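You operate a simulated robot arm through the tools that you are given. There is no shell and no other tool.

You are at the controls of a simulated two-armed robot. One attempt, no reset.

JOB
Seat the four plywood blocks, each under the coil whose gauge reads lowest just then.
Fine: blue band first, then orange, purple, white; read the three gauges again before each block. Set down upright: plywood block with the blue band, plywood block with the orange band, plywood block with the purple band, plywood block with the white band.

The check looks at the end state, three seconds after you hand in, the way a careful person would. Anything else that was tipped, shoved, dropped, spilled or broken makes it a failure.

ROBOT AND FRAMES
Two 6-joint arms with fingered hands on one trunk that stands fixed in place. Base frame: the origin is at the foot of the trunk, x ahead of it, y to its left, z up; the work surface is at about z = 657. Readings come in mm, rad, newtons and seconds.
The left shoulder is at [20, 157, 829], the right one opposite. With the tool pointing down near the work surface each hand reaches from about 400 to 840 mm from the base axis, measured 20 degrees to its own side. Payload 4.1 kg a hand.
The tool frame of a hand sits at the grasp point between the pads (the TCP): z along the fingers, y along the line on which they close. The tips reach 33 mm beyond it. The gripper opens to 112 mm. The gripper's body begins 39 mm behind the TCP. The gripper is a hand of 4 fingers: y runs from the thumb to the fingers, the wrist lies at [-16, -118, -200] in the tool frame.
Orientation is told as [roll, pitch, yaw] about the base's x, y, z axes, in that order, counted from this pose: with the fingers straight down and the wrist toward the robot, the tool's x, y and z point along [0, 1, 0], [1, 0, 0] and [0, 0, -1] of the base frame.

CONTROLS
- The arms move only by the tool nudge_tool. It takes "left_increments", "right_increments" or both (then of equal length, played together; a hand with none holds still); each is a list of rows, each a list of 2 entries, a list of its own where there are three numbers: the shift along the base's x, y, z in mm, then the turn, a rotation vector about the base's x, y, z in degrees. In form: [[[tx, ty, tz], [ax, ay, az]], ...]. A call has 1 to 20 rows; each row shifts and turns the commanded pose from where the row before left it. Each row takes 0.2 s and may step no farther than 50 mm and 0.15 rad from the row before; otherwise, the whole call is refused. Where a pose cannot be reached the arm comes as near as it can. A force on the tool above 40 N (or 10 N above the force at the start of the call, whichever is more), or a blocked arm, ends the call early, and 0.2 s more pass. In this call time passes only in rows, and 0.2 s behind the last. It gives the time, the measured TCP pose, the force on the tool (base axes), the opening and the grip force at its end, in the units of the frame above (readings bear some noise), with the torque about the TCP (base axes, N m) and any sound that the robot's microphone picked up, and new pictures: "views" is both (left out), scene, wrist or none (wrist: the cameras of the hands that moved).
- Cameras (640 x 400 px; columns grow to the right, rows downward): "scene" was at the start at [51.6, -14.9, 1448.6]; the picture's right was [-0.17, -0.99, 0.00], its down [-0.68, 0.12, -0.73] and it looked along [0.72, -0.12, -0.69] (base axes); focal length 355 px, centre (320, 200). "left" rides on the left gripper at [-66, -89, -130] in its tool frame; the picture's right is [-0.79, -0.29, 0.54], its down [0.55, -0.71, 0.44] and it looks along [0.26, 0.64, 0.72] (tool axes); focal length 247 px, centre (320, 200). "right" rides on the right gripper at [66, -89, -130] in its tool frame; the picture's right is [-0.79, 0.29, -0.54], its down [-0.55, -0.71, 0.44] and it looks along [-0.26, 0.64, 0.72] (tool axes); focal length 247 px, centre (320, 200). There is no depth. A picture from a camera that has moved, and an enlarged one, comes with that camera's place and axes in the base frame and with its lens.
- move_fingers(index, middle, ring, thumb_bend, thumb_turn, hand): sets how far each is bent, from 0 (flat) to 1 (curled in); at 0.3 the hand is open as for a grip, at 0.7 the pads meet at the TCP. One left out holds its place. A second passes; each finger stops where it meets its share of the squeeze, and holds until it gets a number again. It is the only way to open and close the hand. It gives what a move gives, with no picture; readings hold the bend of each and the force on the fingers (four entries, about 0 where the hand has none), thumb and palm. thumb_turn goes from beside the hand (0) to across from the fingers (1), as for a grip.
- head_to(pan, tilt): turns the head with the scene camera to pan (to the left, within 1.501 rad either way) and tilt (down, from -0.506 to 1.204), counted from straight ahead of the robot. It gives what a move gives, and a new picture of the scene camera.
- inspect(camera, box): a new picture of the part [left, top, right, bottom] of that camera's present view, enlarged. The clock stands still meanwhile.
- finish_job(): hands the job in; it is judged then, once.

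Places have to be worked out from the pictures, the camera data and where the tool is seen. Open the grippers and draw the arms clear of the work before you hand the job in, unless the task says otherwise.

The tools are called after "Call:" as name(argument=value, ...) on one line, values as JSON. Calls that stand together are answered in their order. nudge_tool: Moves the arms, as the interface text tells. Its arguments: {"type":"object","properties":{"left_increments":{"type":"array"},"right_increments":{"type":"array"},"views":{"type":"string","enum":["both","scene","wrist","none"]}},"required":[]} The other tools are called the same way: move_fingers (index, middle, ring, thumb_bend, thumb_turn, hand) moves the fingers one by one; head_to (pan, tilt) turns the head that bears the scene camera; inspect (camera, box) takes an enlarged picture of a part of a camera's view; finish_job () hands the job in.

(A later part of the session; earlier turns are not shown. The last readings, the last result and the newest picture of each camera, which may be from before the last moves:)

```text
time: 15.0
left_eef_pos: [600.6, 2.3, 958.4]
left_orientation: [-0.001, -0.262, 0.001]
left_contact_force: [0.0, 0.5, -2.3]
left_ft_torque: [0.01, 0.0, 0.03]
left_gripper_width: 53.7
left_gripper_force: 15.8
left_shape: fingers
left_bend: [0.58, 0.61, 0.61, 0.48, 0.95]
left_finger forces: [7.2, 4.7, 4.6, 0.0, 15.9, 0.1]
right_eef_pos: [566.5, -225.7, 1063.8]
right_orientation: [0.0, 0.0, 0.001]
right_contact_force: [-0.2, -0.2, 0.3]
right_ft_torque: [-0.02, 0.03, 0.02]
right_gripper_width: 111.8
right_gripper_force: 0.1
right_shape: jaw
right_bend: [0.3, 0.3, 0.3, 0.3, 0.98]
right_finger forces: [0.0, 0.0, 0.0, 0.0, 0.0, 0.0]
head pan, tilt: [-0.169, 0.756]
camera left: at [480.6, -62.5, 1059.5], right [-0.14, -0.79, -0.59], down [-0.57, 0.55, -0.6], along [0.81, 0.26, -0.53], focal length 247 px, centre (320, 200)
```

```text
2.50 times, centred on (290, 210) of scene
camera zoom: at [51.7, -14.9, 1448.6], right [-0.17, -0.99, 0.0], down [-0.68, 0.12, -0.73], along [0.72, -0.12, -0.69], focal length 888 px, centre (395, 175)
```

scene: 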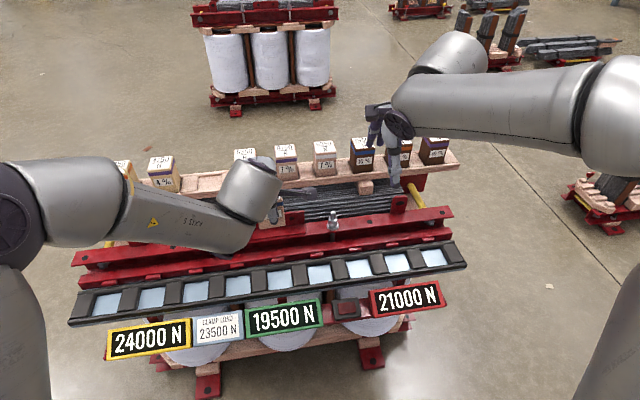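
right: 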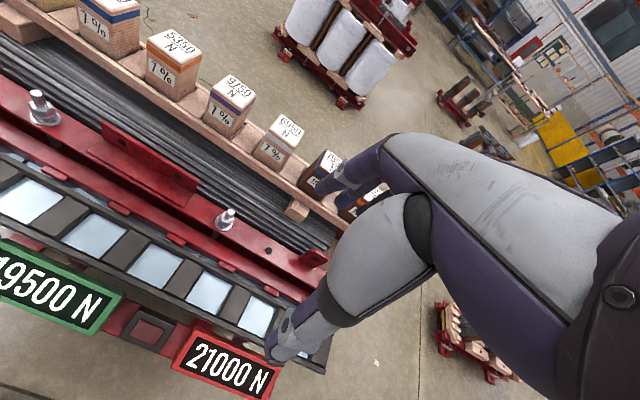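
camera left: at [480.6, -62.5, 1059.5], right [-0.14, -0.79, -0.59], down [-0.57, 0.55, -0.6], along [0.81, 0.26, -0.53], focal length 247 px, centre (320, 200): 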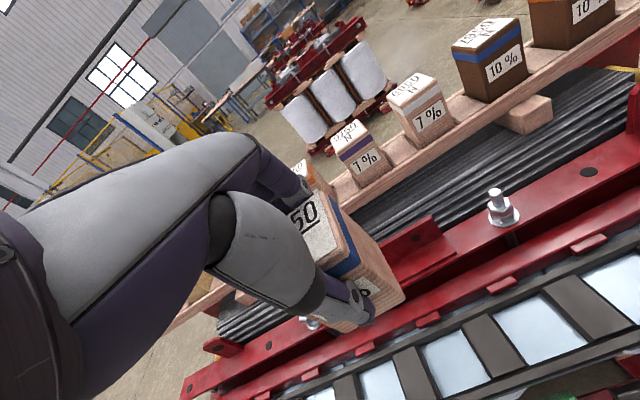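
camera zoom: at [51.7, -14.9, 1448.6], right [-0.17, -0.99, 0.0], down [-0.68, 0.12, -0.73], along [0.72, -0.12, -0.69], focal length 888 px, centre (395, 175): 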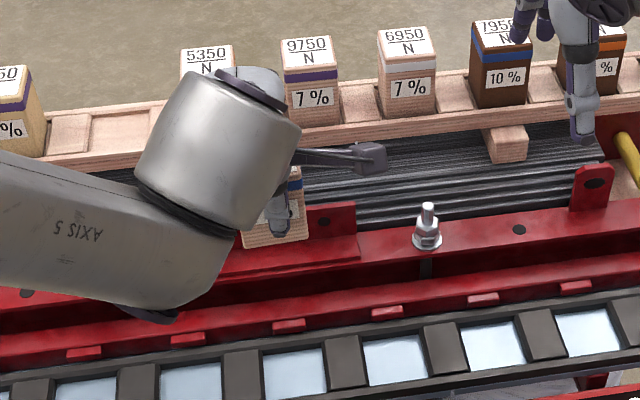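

The right wrist camera sees the held block well; I'll zoom in to estimate how it leans before lowering.

Call:
inspect(camera="right", box=[0, 60, 128, 140])

Call:
inspect(camera="left", box=[270, 180, 430, 350])

Call:
inspect(camera="scene", box=[250, 180, 320, 240])

```text
5.00 times, centred on (64, 100) of right
camera zoom: at [477.3, -162.1, 1193.7], right [0.29, -0.79, 0.54], down [-0.71, -0.55, -0.44], along [0.64, -0.26, -0.72], focal length 1235 px, centre (1600, 700)
```

zoom: 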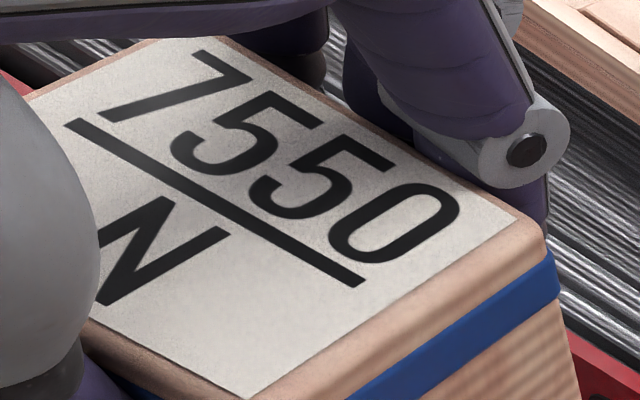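

```text
2.35 times, centred on (350, 265) of left
camera zoom: at [480.6, -62.5, 1059.5], right [-0.14, -0.79, -0.59], down [-0.57, 0.55, -0.6], along [0.81, 0.26, -0.53], focal length 581 px, centre (249, 47)
```

zoom: 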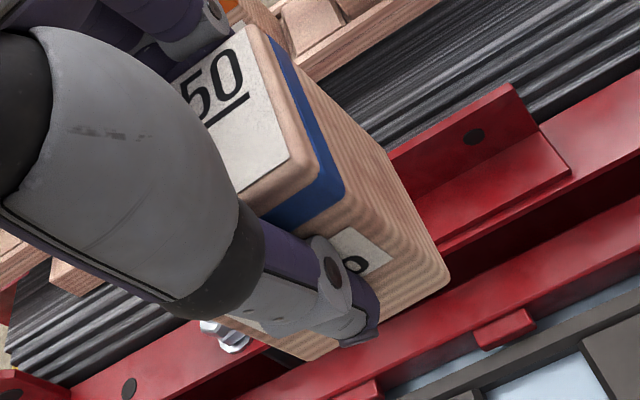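

```text
6.67 times, centred on (285, 210) of scene
camera zoom: at [51.7, -14.9, 1448.6], right [-0.17, -0.99, 0.0], down [-0.68, 0.12, -0.73], along [0.72, -0.12, -0.69], focal length 2367 px, centre (553, 133)
```

zoom: 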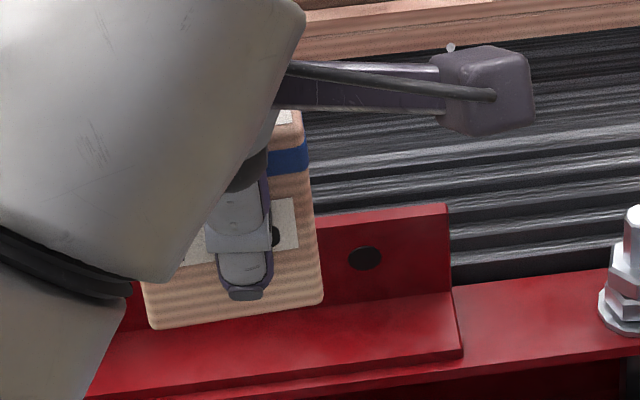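

The corners give the block at about 53 × 83 mm, leaning ~5.5° with the hand's tilt and centred close to the TCP. I'll rotate the hand back 5.5° to set it upright, and descend to about 45 mm above the seat.

Call:
nudge_tool(left_increments=[[[1, -0.5, -20], [0, 1.5, 0]], [[1, -0.5, -24], [0, 2, 0]], [[0.5, -0.5, -24], [0, 2, 0]], [[0, -0.5, -24], [0, 0, 0]], [[0, 0, -24], [0, 0, 0]], [[0, 0, -24], [0, 0, 0]], [[0, 0, -24], [0, 0, 0]], [[0, 0, -19], [0, 0, 0]], [[0, 0, 0], [0, 0, 0]]], views="both")

Call:
inspect(camera="right", box=[0, 100, 192, 220])

Call:
inspect(camera="scene", box=[220, 200, 340, 300])

Call:
inspect(camera="left", box=[270, 180, 510, 370])

```text
time: 17.0
left_eef_pos: [602.9, -0.2, 774.9]
left_orientation: [0.001, -0.165, 0.0]
left_contact_force: [-0.4, 0.3, -2.3]
left_ft_torque: [0.03, 0.0, 0.01]
left_gripper_width: 54.0
left_gripper_force: 15.3
left_shape: fingers
left_bend: [0.58, 0.61, 0.61, 0.48, 0.95]
left_finger forces: [7.2, 4.7, 4.4, 0.0, 15.5, 0.0]
right_eef_pos: [565.8, -225.9, 1062.2]
right_orientation: [-0.001, 0.001, 0.001]
right_contact_force: [-0.5, 0.4, -0.1]
right_ft_torque: [0.01, 0.01, 0.02]
right_gripper_width: 111.8
right_gripper_force: 0.0
right_shape: jaw
right_bend: [0.3, 0.3, 0.3, 0.3, 0.98]
right_finger forces: [0.0, 0.1, 0.0, 0.0, 0.0, 0.0]
head pan, tilt: [-0.169, 0.756]
camera left: at [493.8, -65.4, 887.2], right [-0.19, -0.79, -0.58], down [-0.63, 0.55, -0.55], along [0.75, 0.26, -0.61], focal length 247 px, centre (320, 200)
```

scene: 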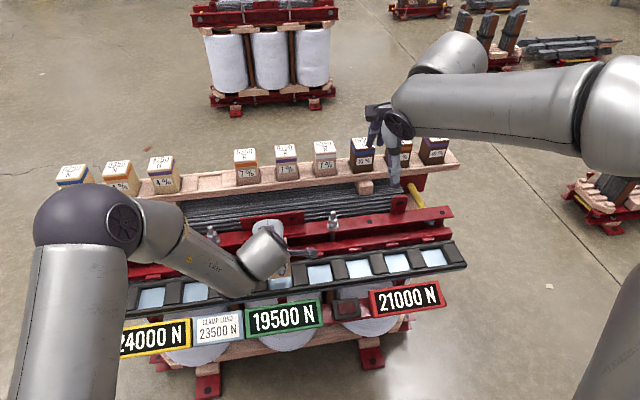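
left: 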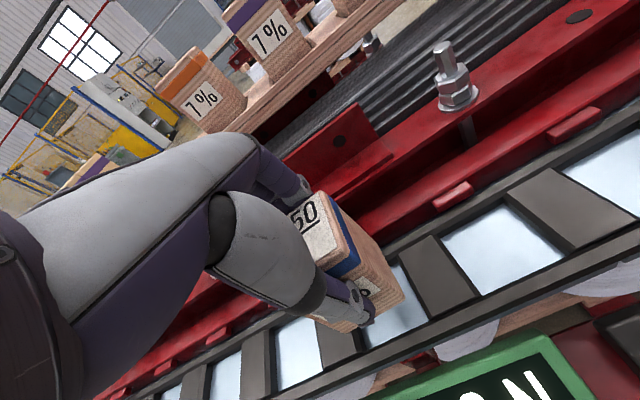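

```text
3.33 times, centred on (96, 160) of right
camera zoom: at [477.2, -162.1, 1193.8], right [0.29, -0.79, 0.54], down [-0.71, -0.55, -0.44], along [0.64, -0.26, -0.72], focal length 823 px, centre (1067, 333)
```

zoom: 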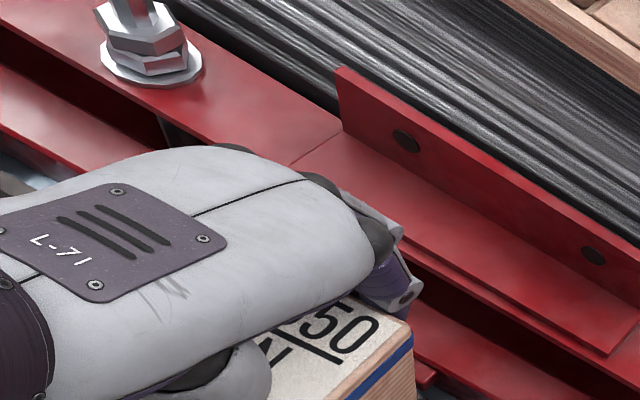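

```text
4.00 times, centred on (280, 250) of scene
camera zoom: at [51.6, -14.9, 1448.6], right [-0.17, -0.99, 0.0], down [-0.68, 0.12, -0.73], along [0.72, -0.12, -0.69], focal length 1420 px, centre (480, 0)
```

zoom: 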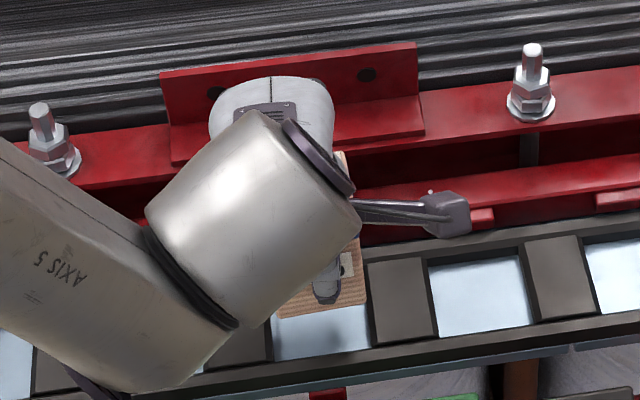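

```text
2.11 times, centred on (390, 275) of left
camera zoom: at [493.8, -65.4, 887.2], right [-0.19, -0.79, -0.58], down [-0.63, 0.55, -0.55], along [0.75, 0.26, -0.61], focal length 520 px, centre (173, 42)
```

zoom: 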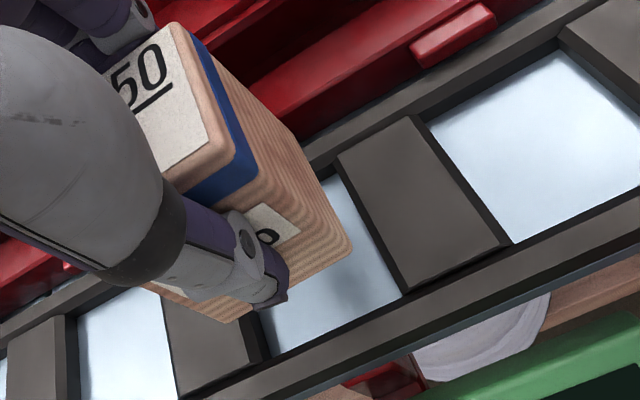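

Relative to the seat opening the block is centred in x and about 1 mm right in y, and it now looks upright. I'll shift 1 mm left and lower to just above the shelf.

Call:
nudge_tool(left_increments=[[[0, 0.5, -12], [0, 0, 0]], [[0, 0.5, -12], [0, 0, 0]], [[0, 0, -10], [0, 0, 0]], [[0, 0, -6], [0, 0, 0]], [[0, 0, 0], [0, 0, 0]]], views="none")

Call:
inspect(camera="left", box=[270, 180, 510, 370])

Call:
inspect(camera="scene", box=[220, 200, 340, 300])

```text
time: 18.2
left_eef_pos: [601.5, 0.2, 736.3]
left_orientation: [-0.001, -0.165, 0.0]
left_contact_force: [0.4, -0.3, -2.1]
left_ft_torque: [0.01, -0.02, 0.0]
left_gripper_width: 53.8
left_gripper_force: 16.0
left_shape: fingers
left_bend: [0.58, 0.61, 0.61, 0.48, 0.95]
left_finger forces: [7.1, 4.5, 4.5, 0.0, 15.5, 0.0]
right_eef_pos: [567.5, -226.2, 1063.5]
right_orientation: [0.001, -0.001, 0.001]
right_contact_force: [0.0, -0.2, 0.4]
right_ft_torque: [-0.02, 0.01, -0.05]
right_gripper_width: 111.6
right_gripper_force: 0.1
right_shape: jaw
right_bend: [0.3, 0.3, 0.3, 0.3, 0.98]
right_finger forces: [0.1, 0.1, 0.0, 0.0, 0.1, 0.0]
head pan, tilt: [-0.169, 0.756]
```

```text
2.11 times, centred on (390, 275) of left
camera zoom: at [493.8, -64.2, 847.9], right [-0.19, -0.79, -0.58], down [-0.63, 0.55, -0.55], along [0.75, 0.26, -0.61], focal length 520 px, centre (173, 42)
```

zoom: 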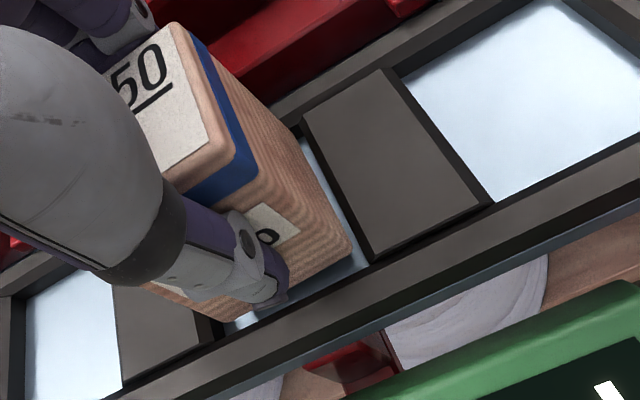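

```text
4.00 times, centred on (280, 250) of scene
camera zoom: at [51.6, -14.9, 1448.6], right [-0.17, -0.99, 0.0], down [-0.68, 0.12, -0.73], along [0.72, -0.12, -0.69], focal length 1420 px, centre (480, 0)
```

zoom: 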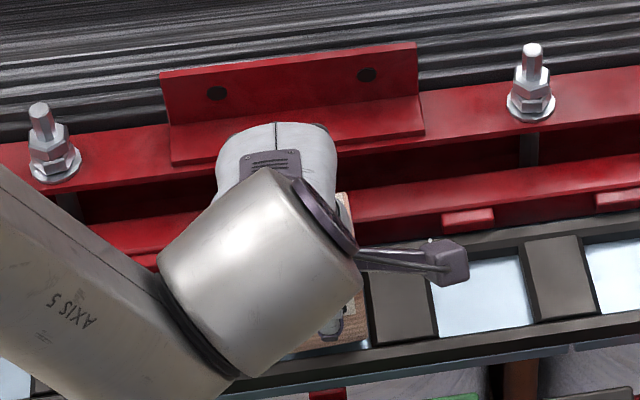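

The block sits inside the opening with 3–6 mm to spare on the visible sides. I'll lower in small steps until it touches the shelf.

Call:
nudge_tool(left_increments=[[[0, 0.5, -4], [0, 0, 0]], [[0, 0.5, -3], [0, 0, 0]], [[0, 0, -2], [0, 0, 0]], [[0, 0, -2], [0, 0, 0]]], views="none")

Call:
inspect(camera="left", box=[270, 180, 510, 370])

```text
time: 19.2
left_eef_pos: [602.8, 0.9, 726.3]
left_orientation: [0.0, -0.169, -0.001]
left_contact_force: [-2.1, -2.1, 7.4]
left_ft_torque: [0.07, -0.01, -0.02]
left_gripper_width: 53.8
left_gripper_force: 16.4
left_shape: fingers
left_bend: [0.58, 0.61, 0.61, 0.48, 0.95]
left_finger forces: [6.5, 4.5, 4.3, 0.0, 17.2, 0.0]
right_eef_pos: [564.8, -225.2, 1063.4]
right_orientation: [0.0, -0.001, 0.001]
right_contact_force: [-0.1, -0.7, -0.5]
right_ft_torque: [0.01, 0.01, -0.02]
right_gripper_width: 111.5
right_gripper_force: 0.0
right_shape: jaw
right_bend: [0.3, 0.3, 0.3, 0.3, 0.98]
right_finger forces: [0.1, 0.0, 0.1, 0.1, 0.0, 0.1]
head pan, tilt: [-0.169, 0.756]
```

```text
2.11 times, centred on (390, 275) of left
camera zoom: at [494.1, -63.6, 837.8], right [-0.19, -0.79, -0.58], down [-0.63, 0.55, -0.55], along [0.76, 0.26, -0.6], focal length 520 px, centre (173, 42)
```

zoom: 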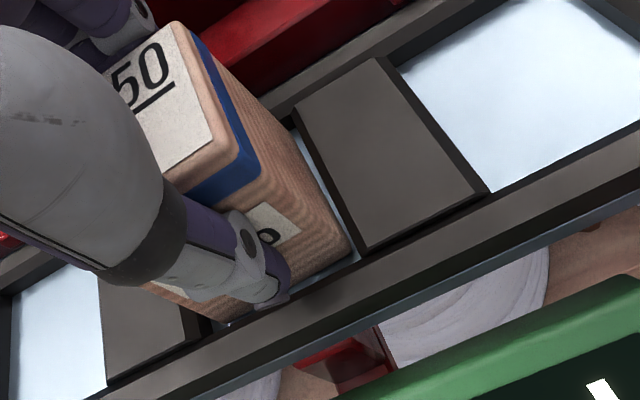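

Touchdown at TCP z 726 with ~10 N of support. I'll release by opening the fingers just a little, thumb and fingers together.

Call:
move_fingers(hand="left", index=0.5, middle=0.52, ring=0.52, thumb_bend=0.42)

Call:
inspect(camera="left", box=[270, 180, 510, 370])

Call:
inspect(camera="scene", box=[220, 200, 340, 300])

```text
time: 20.2
left_eef_pos: [602.6, 0.8, 723.9]
left_orientation: [0.001, -0.166, -0.001]
left_contact_force: [0.2, -0.1, 0.5]
left_ft_torque: [0.03, 0.0, 0.01]
left_gripper_width: 68.3
left_gripper_force: 0.0
left_shape: fingers
left_bend: [0.5, 0.52, 0.52, 0.42, 0.97]
left_finger forces: [0.1, 0.1, 0.0, 0.1, 0.1, 0.0]
right_eef_pos: [565.7, -225.5, 1061.8]
right_orientation: [0.0, -0.001, 0.001]
right_contact_force: [-0.4, 0.2, -0.3]
right_ft_torque: [0.0, 0.04, -0.05]
right_gripper_width: 111.7
right_gripper_force: 0.0
right_shape: jaw
right_bend: [0.3, 0.3, 0.3, 0.3, 0.98]
right_finger forces: [0.1, 0.0, 0.0, 0.0, 0.0, 0.0]
head pan, tilt: [-0.169, 0.756]
```

```text
2.11 times, centred on (390, 275) of left
camera zoom: at [493.9, -63.3, 836.7], right [-0.19, -0.79, -0.58], down [-0.63, 0.55, -0.55], along [0.75, 0.26, -0.61], focal length 520 px, centre (173, 42)
```

zoom: 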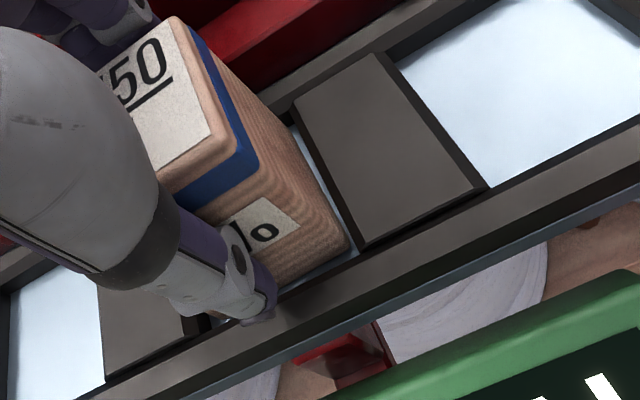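

```text
4.00 times, centred on (280, 250) of scene
camera zoom: at [51.6, -14.9, 1448.6], right [-0.17, -0.99, 0.0], down [-0.68, 0.12, -0.73], along [0.72, -0.12, -0.69], focal length 1420 px, centre (480, 0)
```

zoom: 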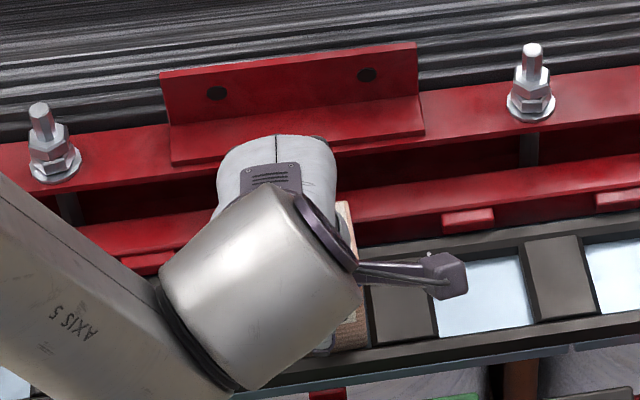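

Released cleanly, zero finger force, block standing flat. I'll open slightly more, then raise the hand straight up.

Call:
move_fingers(hand="left", index=0.45, middle=0.45, ring=0.45, thumb_bend=0.37)

Call:
nudge_tool(left_increments=[[[0, 0, 10], [0, 0, 0]], [[0, 0, 15], [0, 0, 0]], [[0, 0, 20], [0, 0, 0]], [[0, 0, 30], [0, 0, 0]], [[0, 0, 40], [0, 0, 0]], [[0, 0, 40], [0, 0, 0]], [[0, 0, 40], [0, 0, 0]], [[0, 20, 40], [0, 0, 0]], [[0, 40, 10], [0, 0, 0]], [[0, 40, 0], [0, 0, 0]], [[0, 40, 0], [0, 0, 0]]], views="both")

Call:
inspect(camera="scene", box=[90, 230, 450, 380])

Call:
inspect(camera="right", box=[0, 100, 320, 400])

```text
time: 21.2
left_eef_pos: [602.6, 1.4, 723.4]
left_orientation: [0.0, -0.167, 0.0]
left_contact_force: [0.6, 1.1, -0.2]
left_ft_torque: [0.02, 0.01, -0.01]
left_gripper_width: 82.3
left_gripper_force: 0.1
left_shape: fingers
left_bend: [0.45, 0.45, 0.45, 0.37, 0.97]
left_finger forces: [0.0, 0.0, 0.0, 0.0, 0.0, 0.0]
right_eef_pos: [565.2, -225.2, 1062.6]
right_orientation: [0.001, 0.0, 0.0]
right_contact_force: [0.3, -0.7, -0.6]
right_ft_torque: [0.01, -0.01, -0.02]
right_gripper_width: 111.9
right_gripper_force: 0.2
right_shape: jaw
right_bend: [0.3, 0.3, 0.3, 0.3, 0.98]
right_finger forces: [0.0, 0.0, 0.0, 0.0, 0.0, 0.0]
head pan, tilt: [-0.169, 0.756]
```

```text
time: 23.6
left_eef_pos: [601.3, 140.9, 969.9]
left_orientation: [0.001, -0.165, -0.003]
left_contact_force: [-0.3, -0.9, -0.6]
left_ft_torque: [0.03, 0.01, 0.04]
left_gripper_width: 82.2
left_gripper_force: 0.0
left_shape: fingers
left_bend: [0.45, 0.45, 0.45, 0.37, 0.98]
left_finger forces: [0.0, 0.0, 0.0, 0.0, 0.0, 0.0]
right_eef_pos: [566.5, -226.5, 1062.6]
right_orientation: [-0.001, 0.0, -0.001]
right_contact_force: [0.6, -0.5, 0.1]
right_ft_torque: [0.06, 0.01, -0.03]
right_gripper_width: 111.7
right_gripper_force: 0.1
right_shape: jaw
right_bend: [0.3, 0.3, 0.3, 0.3, 0.98]
right_finger forces: [0.0, 0.0, 0.1, 0.0, 0.0, 0.0]
head pan, tilt: [-0.169, 0.756]
camera left: at [492.4, 76.3, 1082.5], right [-0.2, -0.79, -0.58], down [-0.63, 0.55, -0.55], along [0.75, 0.26, -0.61], focal length 247 px, centre (320, 200)
```

scene: 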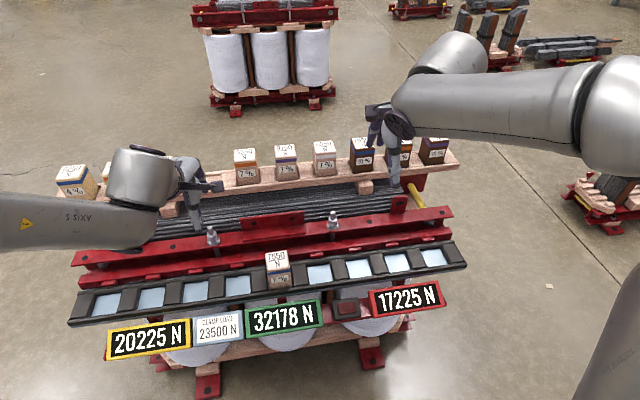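
left: 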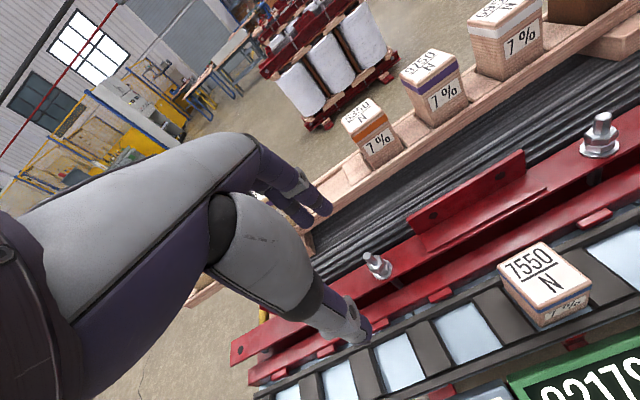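

```text
1.78 times, centred on (270, 305) of scene
camera zoom: at [51.7, -15.3, 1448.6], right [-0.17, -0.99, 0.0], down [-0.68, 0.12, -0.73], along [0.72, -0.12, -0.69], focal length 631 px, centre (409, 13)
```

zoom: 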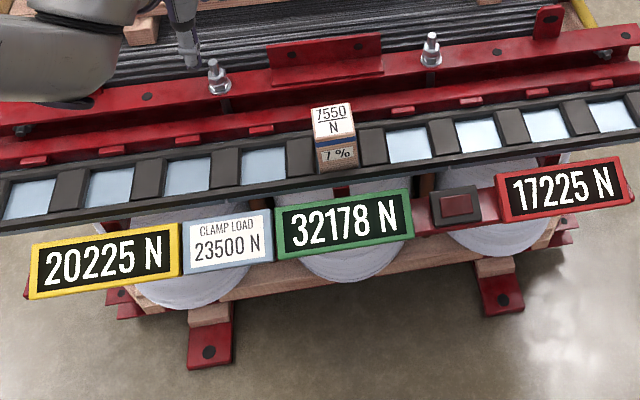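

```text
1.33 times, centred on (160, 250) of right
camera zoom: at [477.3, -162.6, 1193.6], right [0.29, -0.79, 0.54], down [-0.71, -0.55, -0.44], along [0.64, -0.26, -0.72], focal length 329 px, centre (533, 133)
```

zoom: 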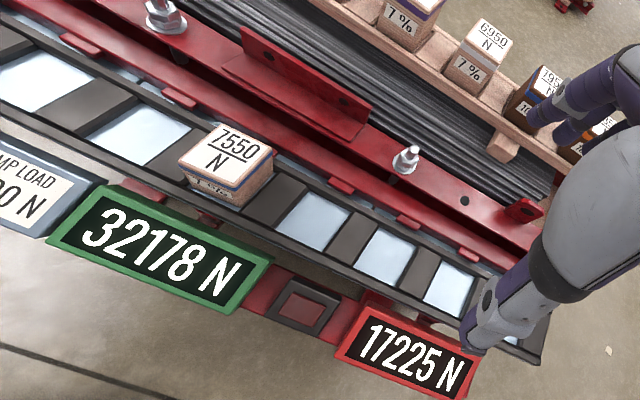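

The blue block stands in the green middle seat. Gauges now read yellow 20225, green 32178 (perhaps still settling), red 17225. I'll open the left hand, move the right arm aside, and bring the left hand over the orange block, giving time for a re-read.

Call:
move_fingers(hand="left", index=0.3, middle=0.3, ring=0.3, thumb_bend=0.3)

Call:
nudge_tool(left_increments=[[[0, 0, 5], [0, -4, 0]], [[10, -8, 0], [0, -4, 0]], [[30, -12, 0], [0, 0, 0]], [[30, -12, 0], [0, 0, 0]], [[30, -12, 0], [0, 0, 0]], [[30, -12, 0], [0, 0, 0]], [[30, -12, 0], [0, 0, 0]], [[25, -10, 0], [0, 0, 0]]], right_increments=[[[-12, -25, 3], [0, 0, 0]], [[-12, -25, 3], [0, 0, 0]], [[-12, -25, 3], [0, 0, 0]], [[-12, -25, 3], [0, 0, 0]], [[-12, -25, 3], [0, 0, 0]], [[-12, -25, 3], [0, 0, 0]], [[-12, -25, 3], [0, 0, 0]], [[-12, -25, 3], [0, 0, 0]]], views="both")

Call:
inspect(camera="scene", box=[90, 230, 450, 380])

```text
time: 24.6
left_eef_pos: [601.0, 140.5, 969.8]
left_orientation: [0.002, -0.165, -0.001]
left_contact_force: [0.5, -0.2, 0.4]
left_ft_torque: [-0.01, -0.02, 0.03]
left_gripper_width: 112.2
left_gripper_force: 0.0
left_shape: fingers
left_bend: [0.3, 0.3, 0.3, 0.3, 0.98]
left_finger forces: [0.0, 0.0, 0.0, 0.0, 0.1, 0.1]
right_eef_pos: [566.0, -225.8, 1062.8]
right_orientation: [-0.001, 0.0, 0.001]
right_contact_force: [0.1, 0.1, 0.2]
right_ft_torque: [0.0, -0.01, -0.03]
right_gripper_width: 111.7
right_gripper_force: 0.1
right_shape: jaw
right_bend: [0.3, 0.3, 0.3, 0.3, 0.98]
right_finger forces: [0.1, 0.0, 0.0, 0.0, 0.0, 0.0]
head pan, tilt: [-0.169, 0.756]
```

```text
time: 26.4
left_eef_pos: [789.0, 63.3, 974.0]
left_orientation: [-0.002, -0.305, 0.001]
left_contact_force: [-0.6, 0.4, -0.5]
left_ft_torque: [-0.02, -0.02, -0.03]
left_gripper_width: 112.7
left_gripper_force: 0.1
left_shape: fingers
left_bend: [0.3, 0.3, 0.3, 0.3, 0.98]
left_finger forces: [0.1, 0.0, 0.1, 0.1, 0.1, 0.0]
right_eef_pos: [470.1, -424.7, 1088.1]
right_orientation: [0.001, 0.0, -0.001]
right_contact_force: [-0.3, 0.5, 0.7]
right_ft_torque: [-0.06, 0.0, -0.03]
right_gripper_width: 111.6
right_gripper_force: 0.1
right_shape: jaw
right_bend: [0.3, 0.3, 0.3, 0.3, 0.98]
right_finger forces: [0.0, 0.0, 0.0, 0.0, 0.0, 0.0]
head pan, tilt: [-0.169, 0.756]
camera right: at [381.3, -361.5, 1218.0], right [0.29, -0.79, 0.54], down [-0.71, -0.55, -0.44], along [0.64, -0.26, -0.72], focal length 247 px, centre (320, 200)
camera left: at [664.9, -1.0, 1070.8], right [-0.11, -0.79, -0.6], down [-0.55, 0.55, -0.63], along [0.83, 0.26, -0.49], focal length 247 px, centre (320, 200)
```

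scene: 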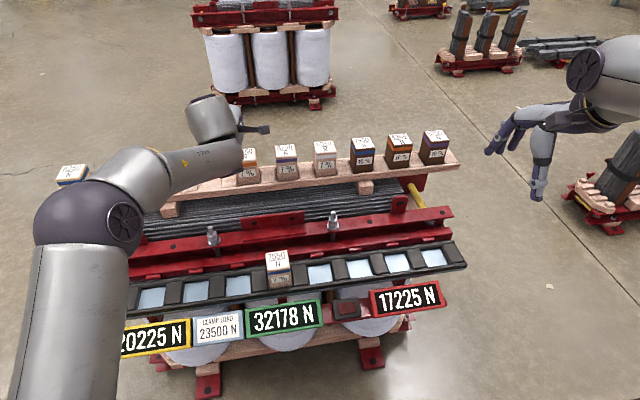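
right: 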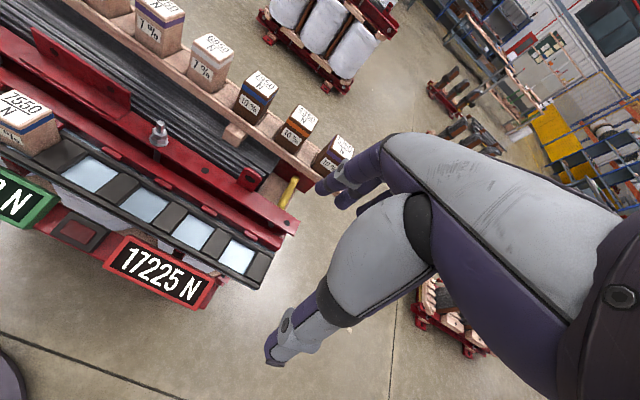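
left: 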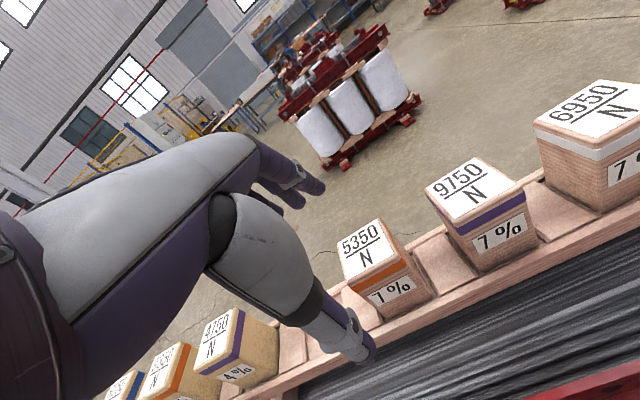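

```text
1.78 times, centred on (270, 305) of scene
camera zoom: at [51.4, -14.4, 1448.6], right [-0.17, -0.99, 0.0], down [-0.68, 0.11, -0.73], along [0.72, -0.12, -0.69], focal length 631 px, centre (409, 13)
```

zoom: 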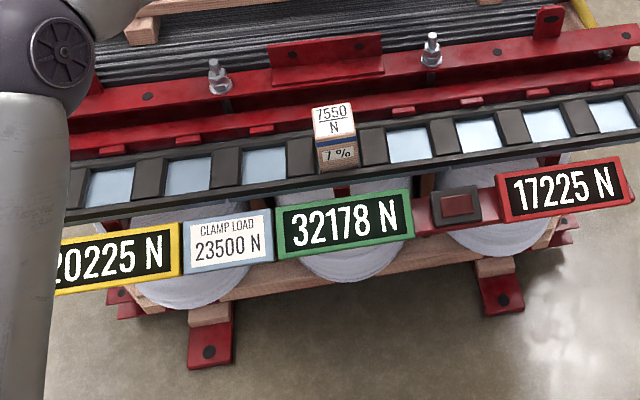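

Gauges are steady: yellow 20225, green 32178, red 17225, so orange goes to red. I'll move over the orange block and descend at 17.5° tilt to z≈898 for a check.

Call:
nudge_tool(left_increments=[[[22, -5.5, -6], [0, 0, 0]], [[21, -5, -6], [0, 0, 0]], [[0, 0, -16], [0, 0, 0]], [[0, 0, -16], [0, 0, 0]], [[0, 0, -16], [0, 0, 0]], [[0, 0, -16], [0, 0, 0]], [[0, 0, 0], [0, 0, 0]]], views="both")

Call:
inspect(camera="left", box=[200, 120, 440, 380])

Call:
inspect(camera="scene", box=[180, 110, 320, 210])

```text
time: 28.0
left_eef_pos: [830.9, 53.9, 899.6]
left_orientation: [-0.002, -0.306, 0.001]
left_contact_force: [0.3, 0.3, 0.0]
left_ft_torque: [0.0, -0.03, -0.02]
left_gripper_width: 112.6
left_gripper_force: 0.0
left_shape: fingers
left_bend: [0.3, 0.3, 0.3, 0.3, 0.98]
left_finger forces: [0.0, 0.1, 0.1, 0.1, 0.0, 0.0]
right_eef_pos: [470.4, -427.1, 1086.7]
right_orientation: [0.0, -0.001, -0.001]
right_contact_force: [-0.2, 0.1, -0.4]
right_ft_torque: [-0.01, 0.01, 0.02]
right_gripper_width: 111.8
right_gripper_force: 0.0
right_shape: jaw
right_bend: [0.3, 0.3, 0.3, 0.3, 0.98]
right_finger forces: [0.0, 0.0, 0.0, 0.0, 0.0, 0.0]
head pan, tilt: [-0.169, 0.756]
camera left: at [707.1, -11.6, 994.8], right [-0.11, -0.79, -0.6], down [-0.55, 0.55, -0.63], along [0.83, 0.26, -0.5], focal length 247 px, centre (320, 200)
```

scene: 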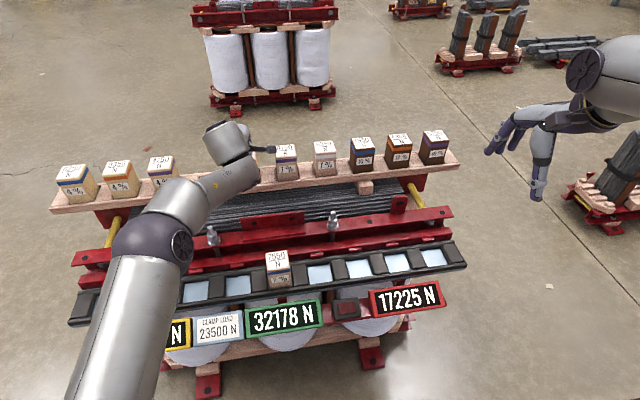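
left: 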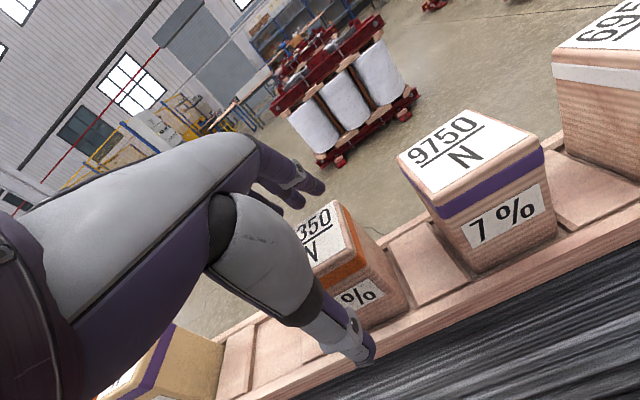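

```text
1.54 times, centred on (320, 250) of left
camera zoom: at [707.1, -11.6, 994.8], right [-0.11, -0.79, -0.6], down [-0.55, 0.55, -0.63], along [0.83, 0.26, -0.5], focal length 380 px, centre (320, 123)
```

zoom: 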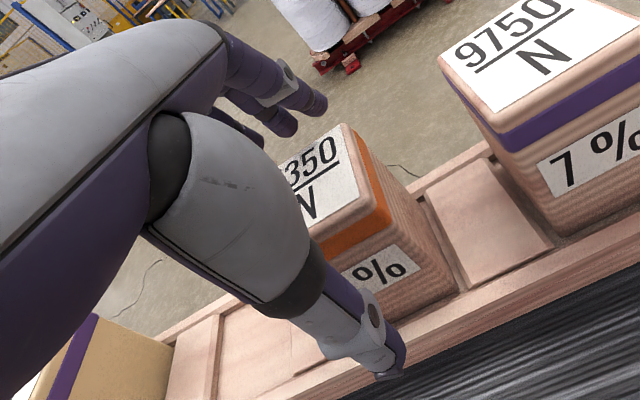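

```text
4.00 times, centred on (250, 160) of scene
camera zoom: at [51.6, -14.9, 1448.6], right [-0.17, -0.99, 0.0], down [-0.68, 0.12, -0.73], along [0.72, -0.12, -0.69], focal length 1420 px, centre (600, 360)
```

zoom: 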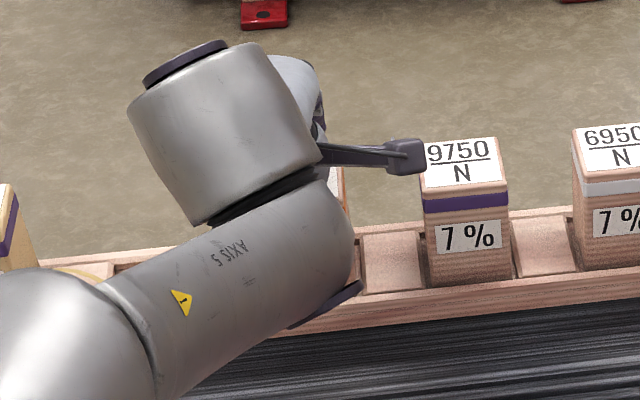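

Clear on all sides. I'll shift 1.4 mm right, lower to z≈879 and close.

Call:
nudge_tool(left_increments=[[[0.5, -0.7, -10], [0, 0, 0]], [[0.5, -0.7, -10], [0, 0, 0]], [[0, 0, 0], [0, 0, 0]]], views="none")

Call:
move_fingers(hand="left", index=0.45, middle=0.45, ring=0.45, thumb_bend=0.43)

Call:
inspect(camera="left", box=[200, 120, 440, 380])

```text
time: 28.8
left_eef_pos: [832.6, 51.4, 879.5]
left_orientation: [0.0, -0.305, 0.0]
left_contact_force: [0.0, 0.1, -0.1]
left_ft_torque: [-0.02, 0.0, 0.03]
left_gripper_width: 112.7
left_gripper_force: 0.1
left_shape: fingers
left_bend: [0.3, 0.3, 0.3, 0.3, 0.98]
left_finger forces: [0.0, 0.0, 0.0, 0.0, 0.0, 0.0]
right_eef_pos: [470.8, -425.8, 1087.0]
right_orientation: [0.0, -0.001, 0.001]
right_contact_force: [-0.3, 0.1, 0.0]
right_ft_torque: [0.01, -0.01, -0.03]
right_gripper_width: 111.8
right_gripper_force: 0.1
right_shape: jaw
right_bend: [0.3, 0.3, 0.3, 0.3, 0.98]
right_finger forces: [0.0, 0.0, 0.0, 0.0, 0.1, 0.0]
head pan, tilt: [-0.169, 0.756]
```

```text
time: 29.8
left_eef_pos: [831.2, 52.0, 878.5]
left_orientation: [-0.001, -0.305, 0.001]
left_contact_force: [1.1, -0.1, 0.2]
left_ft_torque: [0.06, 0.0, -0.03]
left_gripper_width: 75.5
left_gripper_force: 0.4
left_shape: fingers
left_bend: [0.44, 0.45, 0.45, 0.43, 0.98]
left_finger forces: [0.9, 0.0, 0.1, 0.0, 0.0, 0.0]
right_eef_pos: [470.4, -425.0, 1087.0]
right_orientation: [0.0, 0.0, 0.001]
right_contact_force: [0.5, -0.7, 0.5]
right_ft_torque: [-0.01, -0.01, 0.0]
right_gripper_width: 111.8
right_gripper_force: 0.0
right_shape: jaw
right_bend: [0.3, 0.3, 0.3, 0.3, 0.98]
right_finger forces: [0.0, 0.0, 0.0, 0.0, 0.0, 0.0]
head pan, tilt: [-0.169, 0.756]
```

```text
1.54 times, centred on (320, 250) of left
camera zoom: at [708.6, -13.2, 974.8], right [-0.11, -0.79, -0.6], down [-0.55, 0.55, -0.63], along [0.83, 0.26, -0.49], focal length 380 px, centre (320, 123)
```

zoom: 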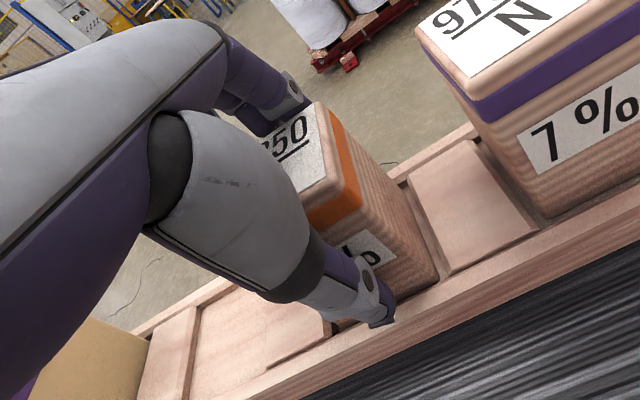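

The index finger just touches; closing on to grip.

Call:
move_fingers(hand="left", index=0.65, middle=0.65, ring=0.65, thumb_bend=0.65)

Call:
nudge_tool(left_increments=[[[0, 0, 5], [0, 0, 0]], [[0, 0, 8], [0, 0, 0]], [[0, 0, 12], [0, 0, 0]], [[0, 0, 15], [0, 0, 0]], [[0, 0, 10], [0, 0, 0]]], views="both")

Call:
inspect(camera="left", box=[200, 120, 440, 380])

```text
time: 30.8
left_eef_pos: [832.5, 51.6, 879.1]
left_orientation: [-0.001, -0.306, 0.0]
left_contact_force: [5.6, 1.3, 11.1]
left_ft_torque: [0.16, -0.04, -0.11]
left_gripper_width: 56.0
left_gripper_force: 18.0
left_shape: fingers
left_bend: [0.57, 0.61, 0.6, 0.47, 0.97]
left_finger forces: [11.0, 5.0, 5.3, 0.0, 14.5, 0.0]
right_eef_pos: [470.2, -425.3, 1087.0]
right_orientation: [0.0, 0.0, 0.0]
right_contact_force: [0.1, -0.1, 0.1]
right_ft_torque: [0.02, -0.02, -0.01]
right_gripper_width: 111.4
right_gripper_force: 0.0
right_shape: jaw
right_bend: [0.3, 0.3, 0.3, 0.3, 0.98]
right_finger forces: [0.0, 0.0, 0.0, 0.1, 0.1, 0.0]
head pan, tilt: [-0.169, 0.756]
```

```text
time: 32.0
left_eef_pos: [831.6, 51.4, 927.4]
left_orientation: [0.001, -0.306, 0.0]
left_contact_force: [0.2, -1.0, -1.5]
left_ft_torque: [0.03, 0.02, 0.0]
left_gripper_width: 54.8
left_gripper_force: 14.6
left_shape: fingers
left_bend: [0.58, 0.61, 0.61, 0.47, 0.96]
left_finger forces: [7.6, 4.0, 3.4, 0.0, 15.2, 0.1]
right_eef_pos: [471.3, -425.0, 1087.1]
right_orientation: [0.002, 0.0, -0.001]
right_contact_force: [-0.2, -0.2, 0.0]
right_ft_torque: [0.03, 0.01, -0.01]
right_gripper_width: 111.6
right_gripper_force: 0.1
right_shape: jaw
right_bend: [0.3, 0.3, 0.3, 0.3, 0.98]
right_finger forces: [0.0, 0.1, 0.0, 0.0, 0.0, 0.0]
head pan, tilt: [-0.169, 0.756]
camera left: at [708.9, -12.9, 1024.4], right [-0.11, -0.79, -0.6], down [-0.55, 0.55, -0.63], along [0.83, 0.26, -0.5], focal length 247 px, centre (320, 200)
```

scene: 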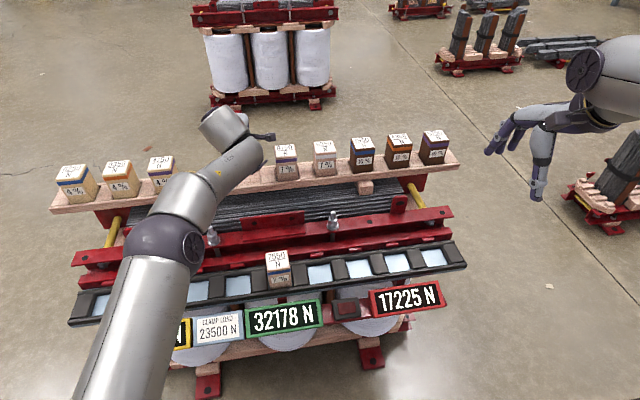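
left: 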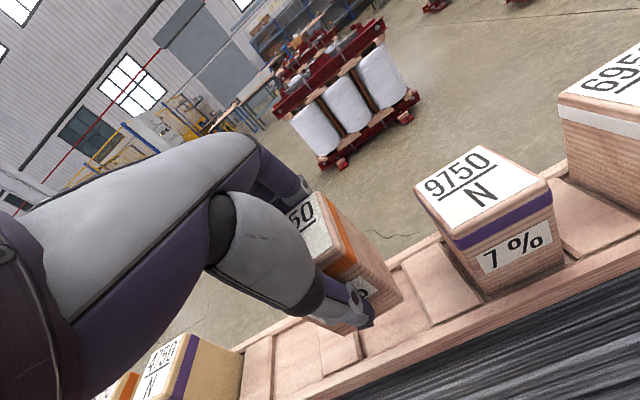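

```text
1.54 times, centred on (320, 250) of left
camera zoom: at [708.9, -12.9, 1024.4], right [-0.11, -0.79, -0.6], down [-0.55, 0.55, -0.63], along [0.83, 0.26, -0.5], focal length 380 px, centre (320, 123)
```

zoom: 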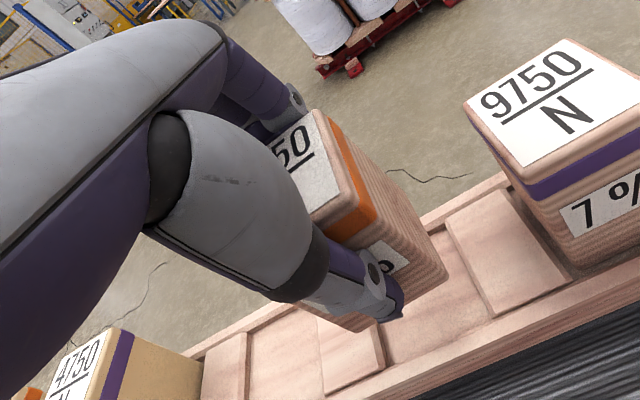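

The orange block sits in the hand just as the blue one did (same corner position in the wrist view), so 9.5° hand tilt will stand it upright. I'll carry it toward the red coil's near seat (y≈-214), moving the right arm further aside.

Call:
nudge_tool(left_increments=[[[-10, -5, 12], [0, 0, 0]], [[-20, -20, 12], [0, 0, 0]], [[-25, -25, 10], [0, 1, 0]], [[-25, -30, 0], [0, 1, 0]], [[-25, -30, 0], [0, 1, 0]], [[-25, -30, 0], [0, 1, 0]], [[-25, -30, 0], [0, 1, 0]], [[-25, -30, 0], [0, 1, 0]], [[-25, -30, 0], [0, 1, 0]], [[-20, -30, 0], [0, 1, 0]], [[-4, -5, -10], [0, 0, 0]], [[0, 0, 0], [0, 0, 0]]], right_increments=[[[-5, -15, 0], [0, 0, 0]], [[-5, -15, 0], [0, 0, 0]], [[-5, -15, 0], [0, 0, 0]], [[-5, -15, 0], [0, 0, 0]], [[-5, -15, 0], [0, 0, 0]], [[-5, -15, 0], [0, 0, 0]], [[-5, -15, 0], [0, 0, 0]], [[0, 0, 0], [0, 0, 0]], [[0, 0, 0], [0, 0, 0]], [[0, 0, 0], [0, 0, 0]], [[0, 0, 0], [0, 0, 0]], [[0, 0, 0], [0, 0, 0]]], views="both")

```text
time: 34.6
left_eef_pos: [602.2, -212.9, 953.9]
left_orientation: [0.0, -0.166, 0.0]
left_contact_force: [-0.8, -0.6, -1.0]
left_ft_torque: [0.02, -0.03, 0.01]
left_gripper_width: 54.8
left_gripper_force: 14.6
left_shape: fingers
left_bend: [0.58, 0.61, 0.61, 0.47, 0.96]
left_finger forces: [7.3, 3.9, 3.5, 0.0, 14.7, 0.1]
right_eef_pos: [434.8, -530.6, 1087.2]
right_orientation: [0.002, 0.0, 0.0]
right_contact_force: [0.3, -0.7, 0.2]
right_ft_torque: [-0.04, 0.04, 0.0]
right_gripper_width: 111.8
right_gripper_force: 0.0
right_shape: jaw
right_bend: [0.3, 0.3, 0.3, 0.3, 0.98]
right_finger forces: [0.0, 0.0, 0.0, 0.0, 0.1, 0.0]
head pan, tilt: [-0.169, 0.756]
camera right: at [346.1, -467.4, 1217.6], right [0.29, -0.79, 0.54], down [-0.71, -0.55, -0.44], along [0.64, -0.26, -0.72], focal length 247 px, centre (320, 200)
camera left: at [493.3, -278.8, 1065.3], right [-0.19, -0.79, -0.58], down [-0.63, 0.55, -0.55], along [0.75, 0.26, -0.61], focal length 247 px, centre (320, 200)
```

scene: 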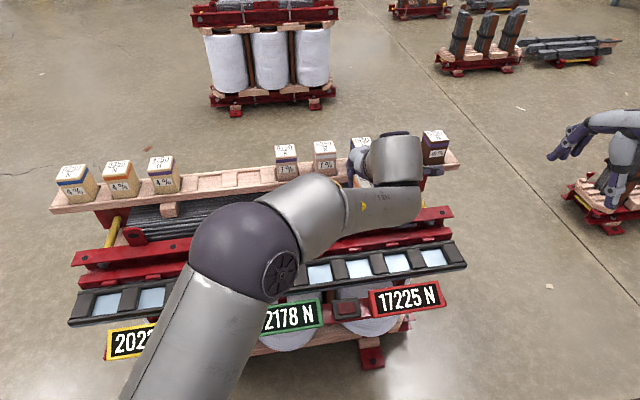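
right: 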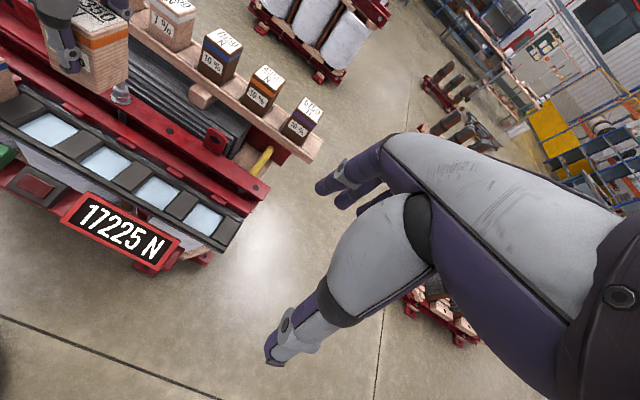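
left: 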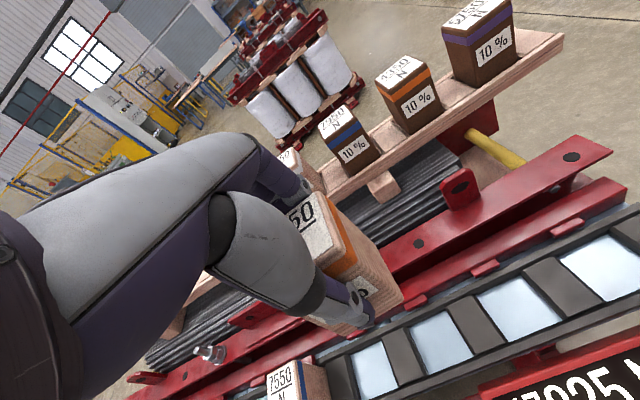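

I'll zoom in from both wrist cameras to check the orange block is upright before lowering.

Call:
inspect(camera="right", box=[40, 0, 140, 100])

Call:
inspect(camera="left", box=[270, 180, 510, 370])

```text
4.00 times, centred on (90, 50) of right
camera zoom: at [346.1, -467.4, 1217.6], right [0.29, -0.79, 0.54], down [-0.71, -0.55, -0.44], along [0.64, -0.26, -0.72], focal length 988 px, centre (1240, 800)
```

zoom: 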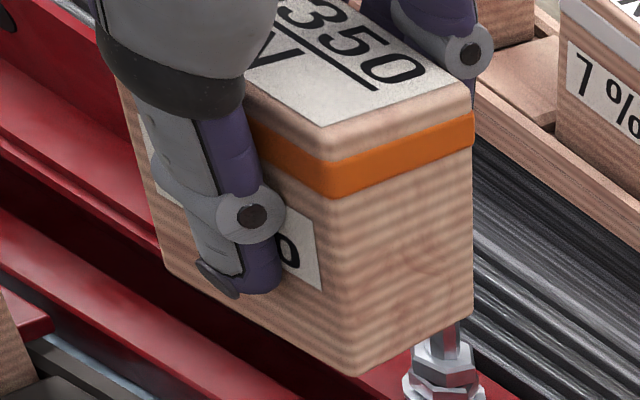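

```text
2.11 times, centred on (390, 275) of left
camera zoom: at [493.3, -278.8, 1065.3], right [-0.19, -0.79, -0.58], down [-0.63, 0.55, -0.55], along [0.75, 0.26, -0.61], focal length 520 px, centre (173, 42)
```

zoom: 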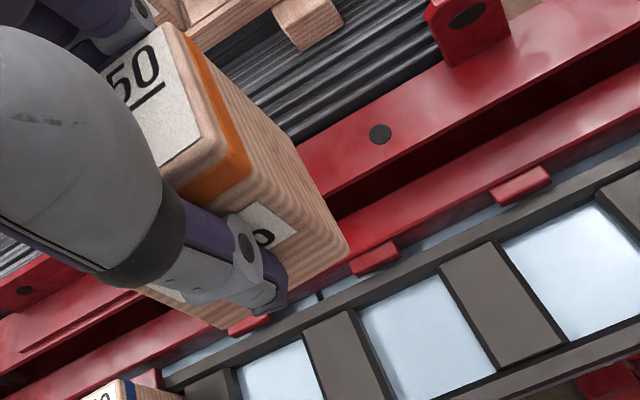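

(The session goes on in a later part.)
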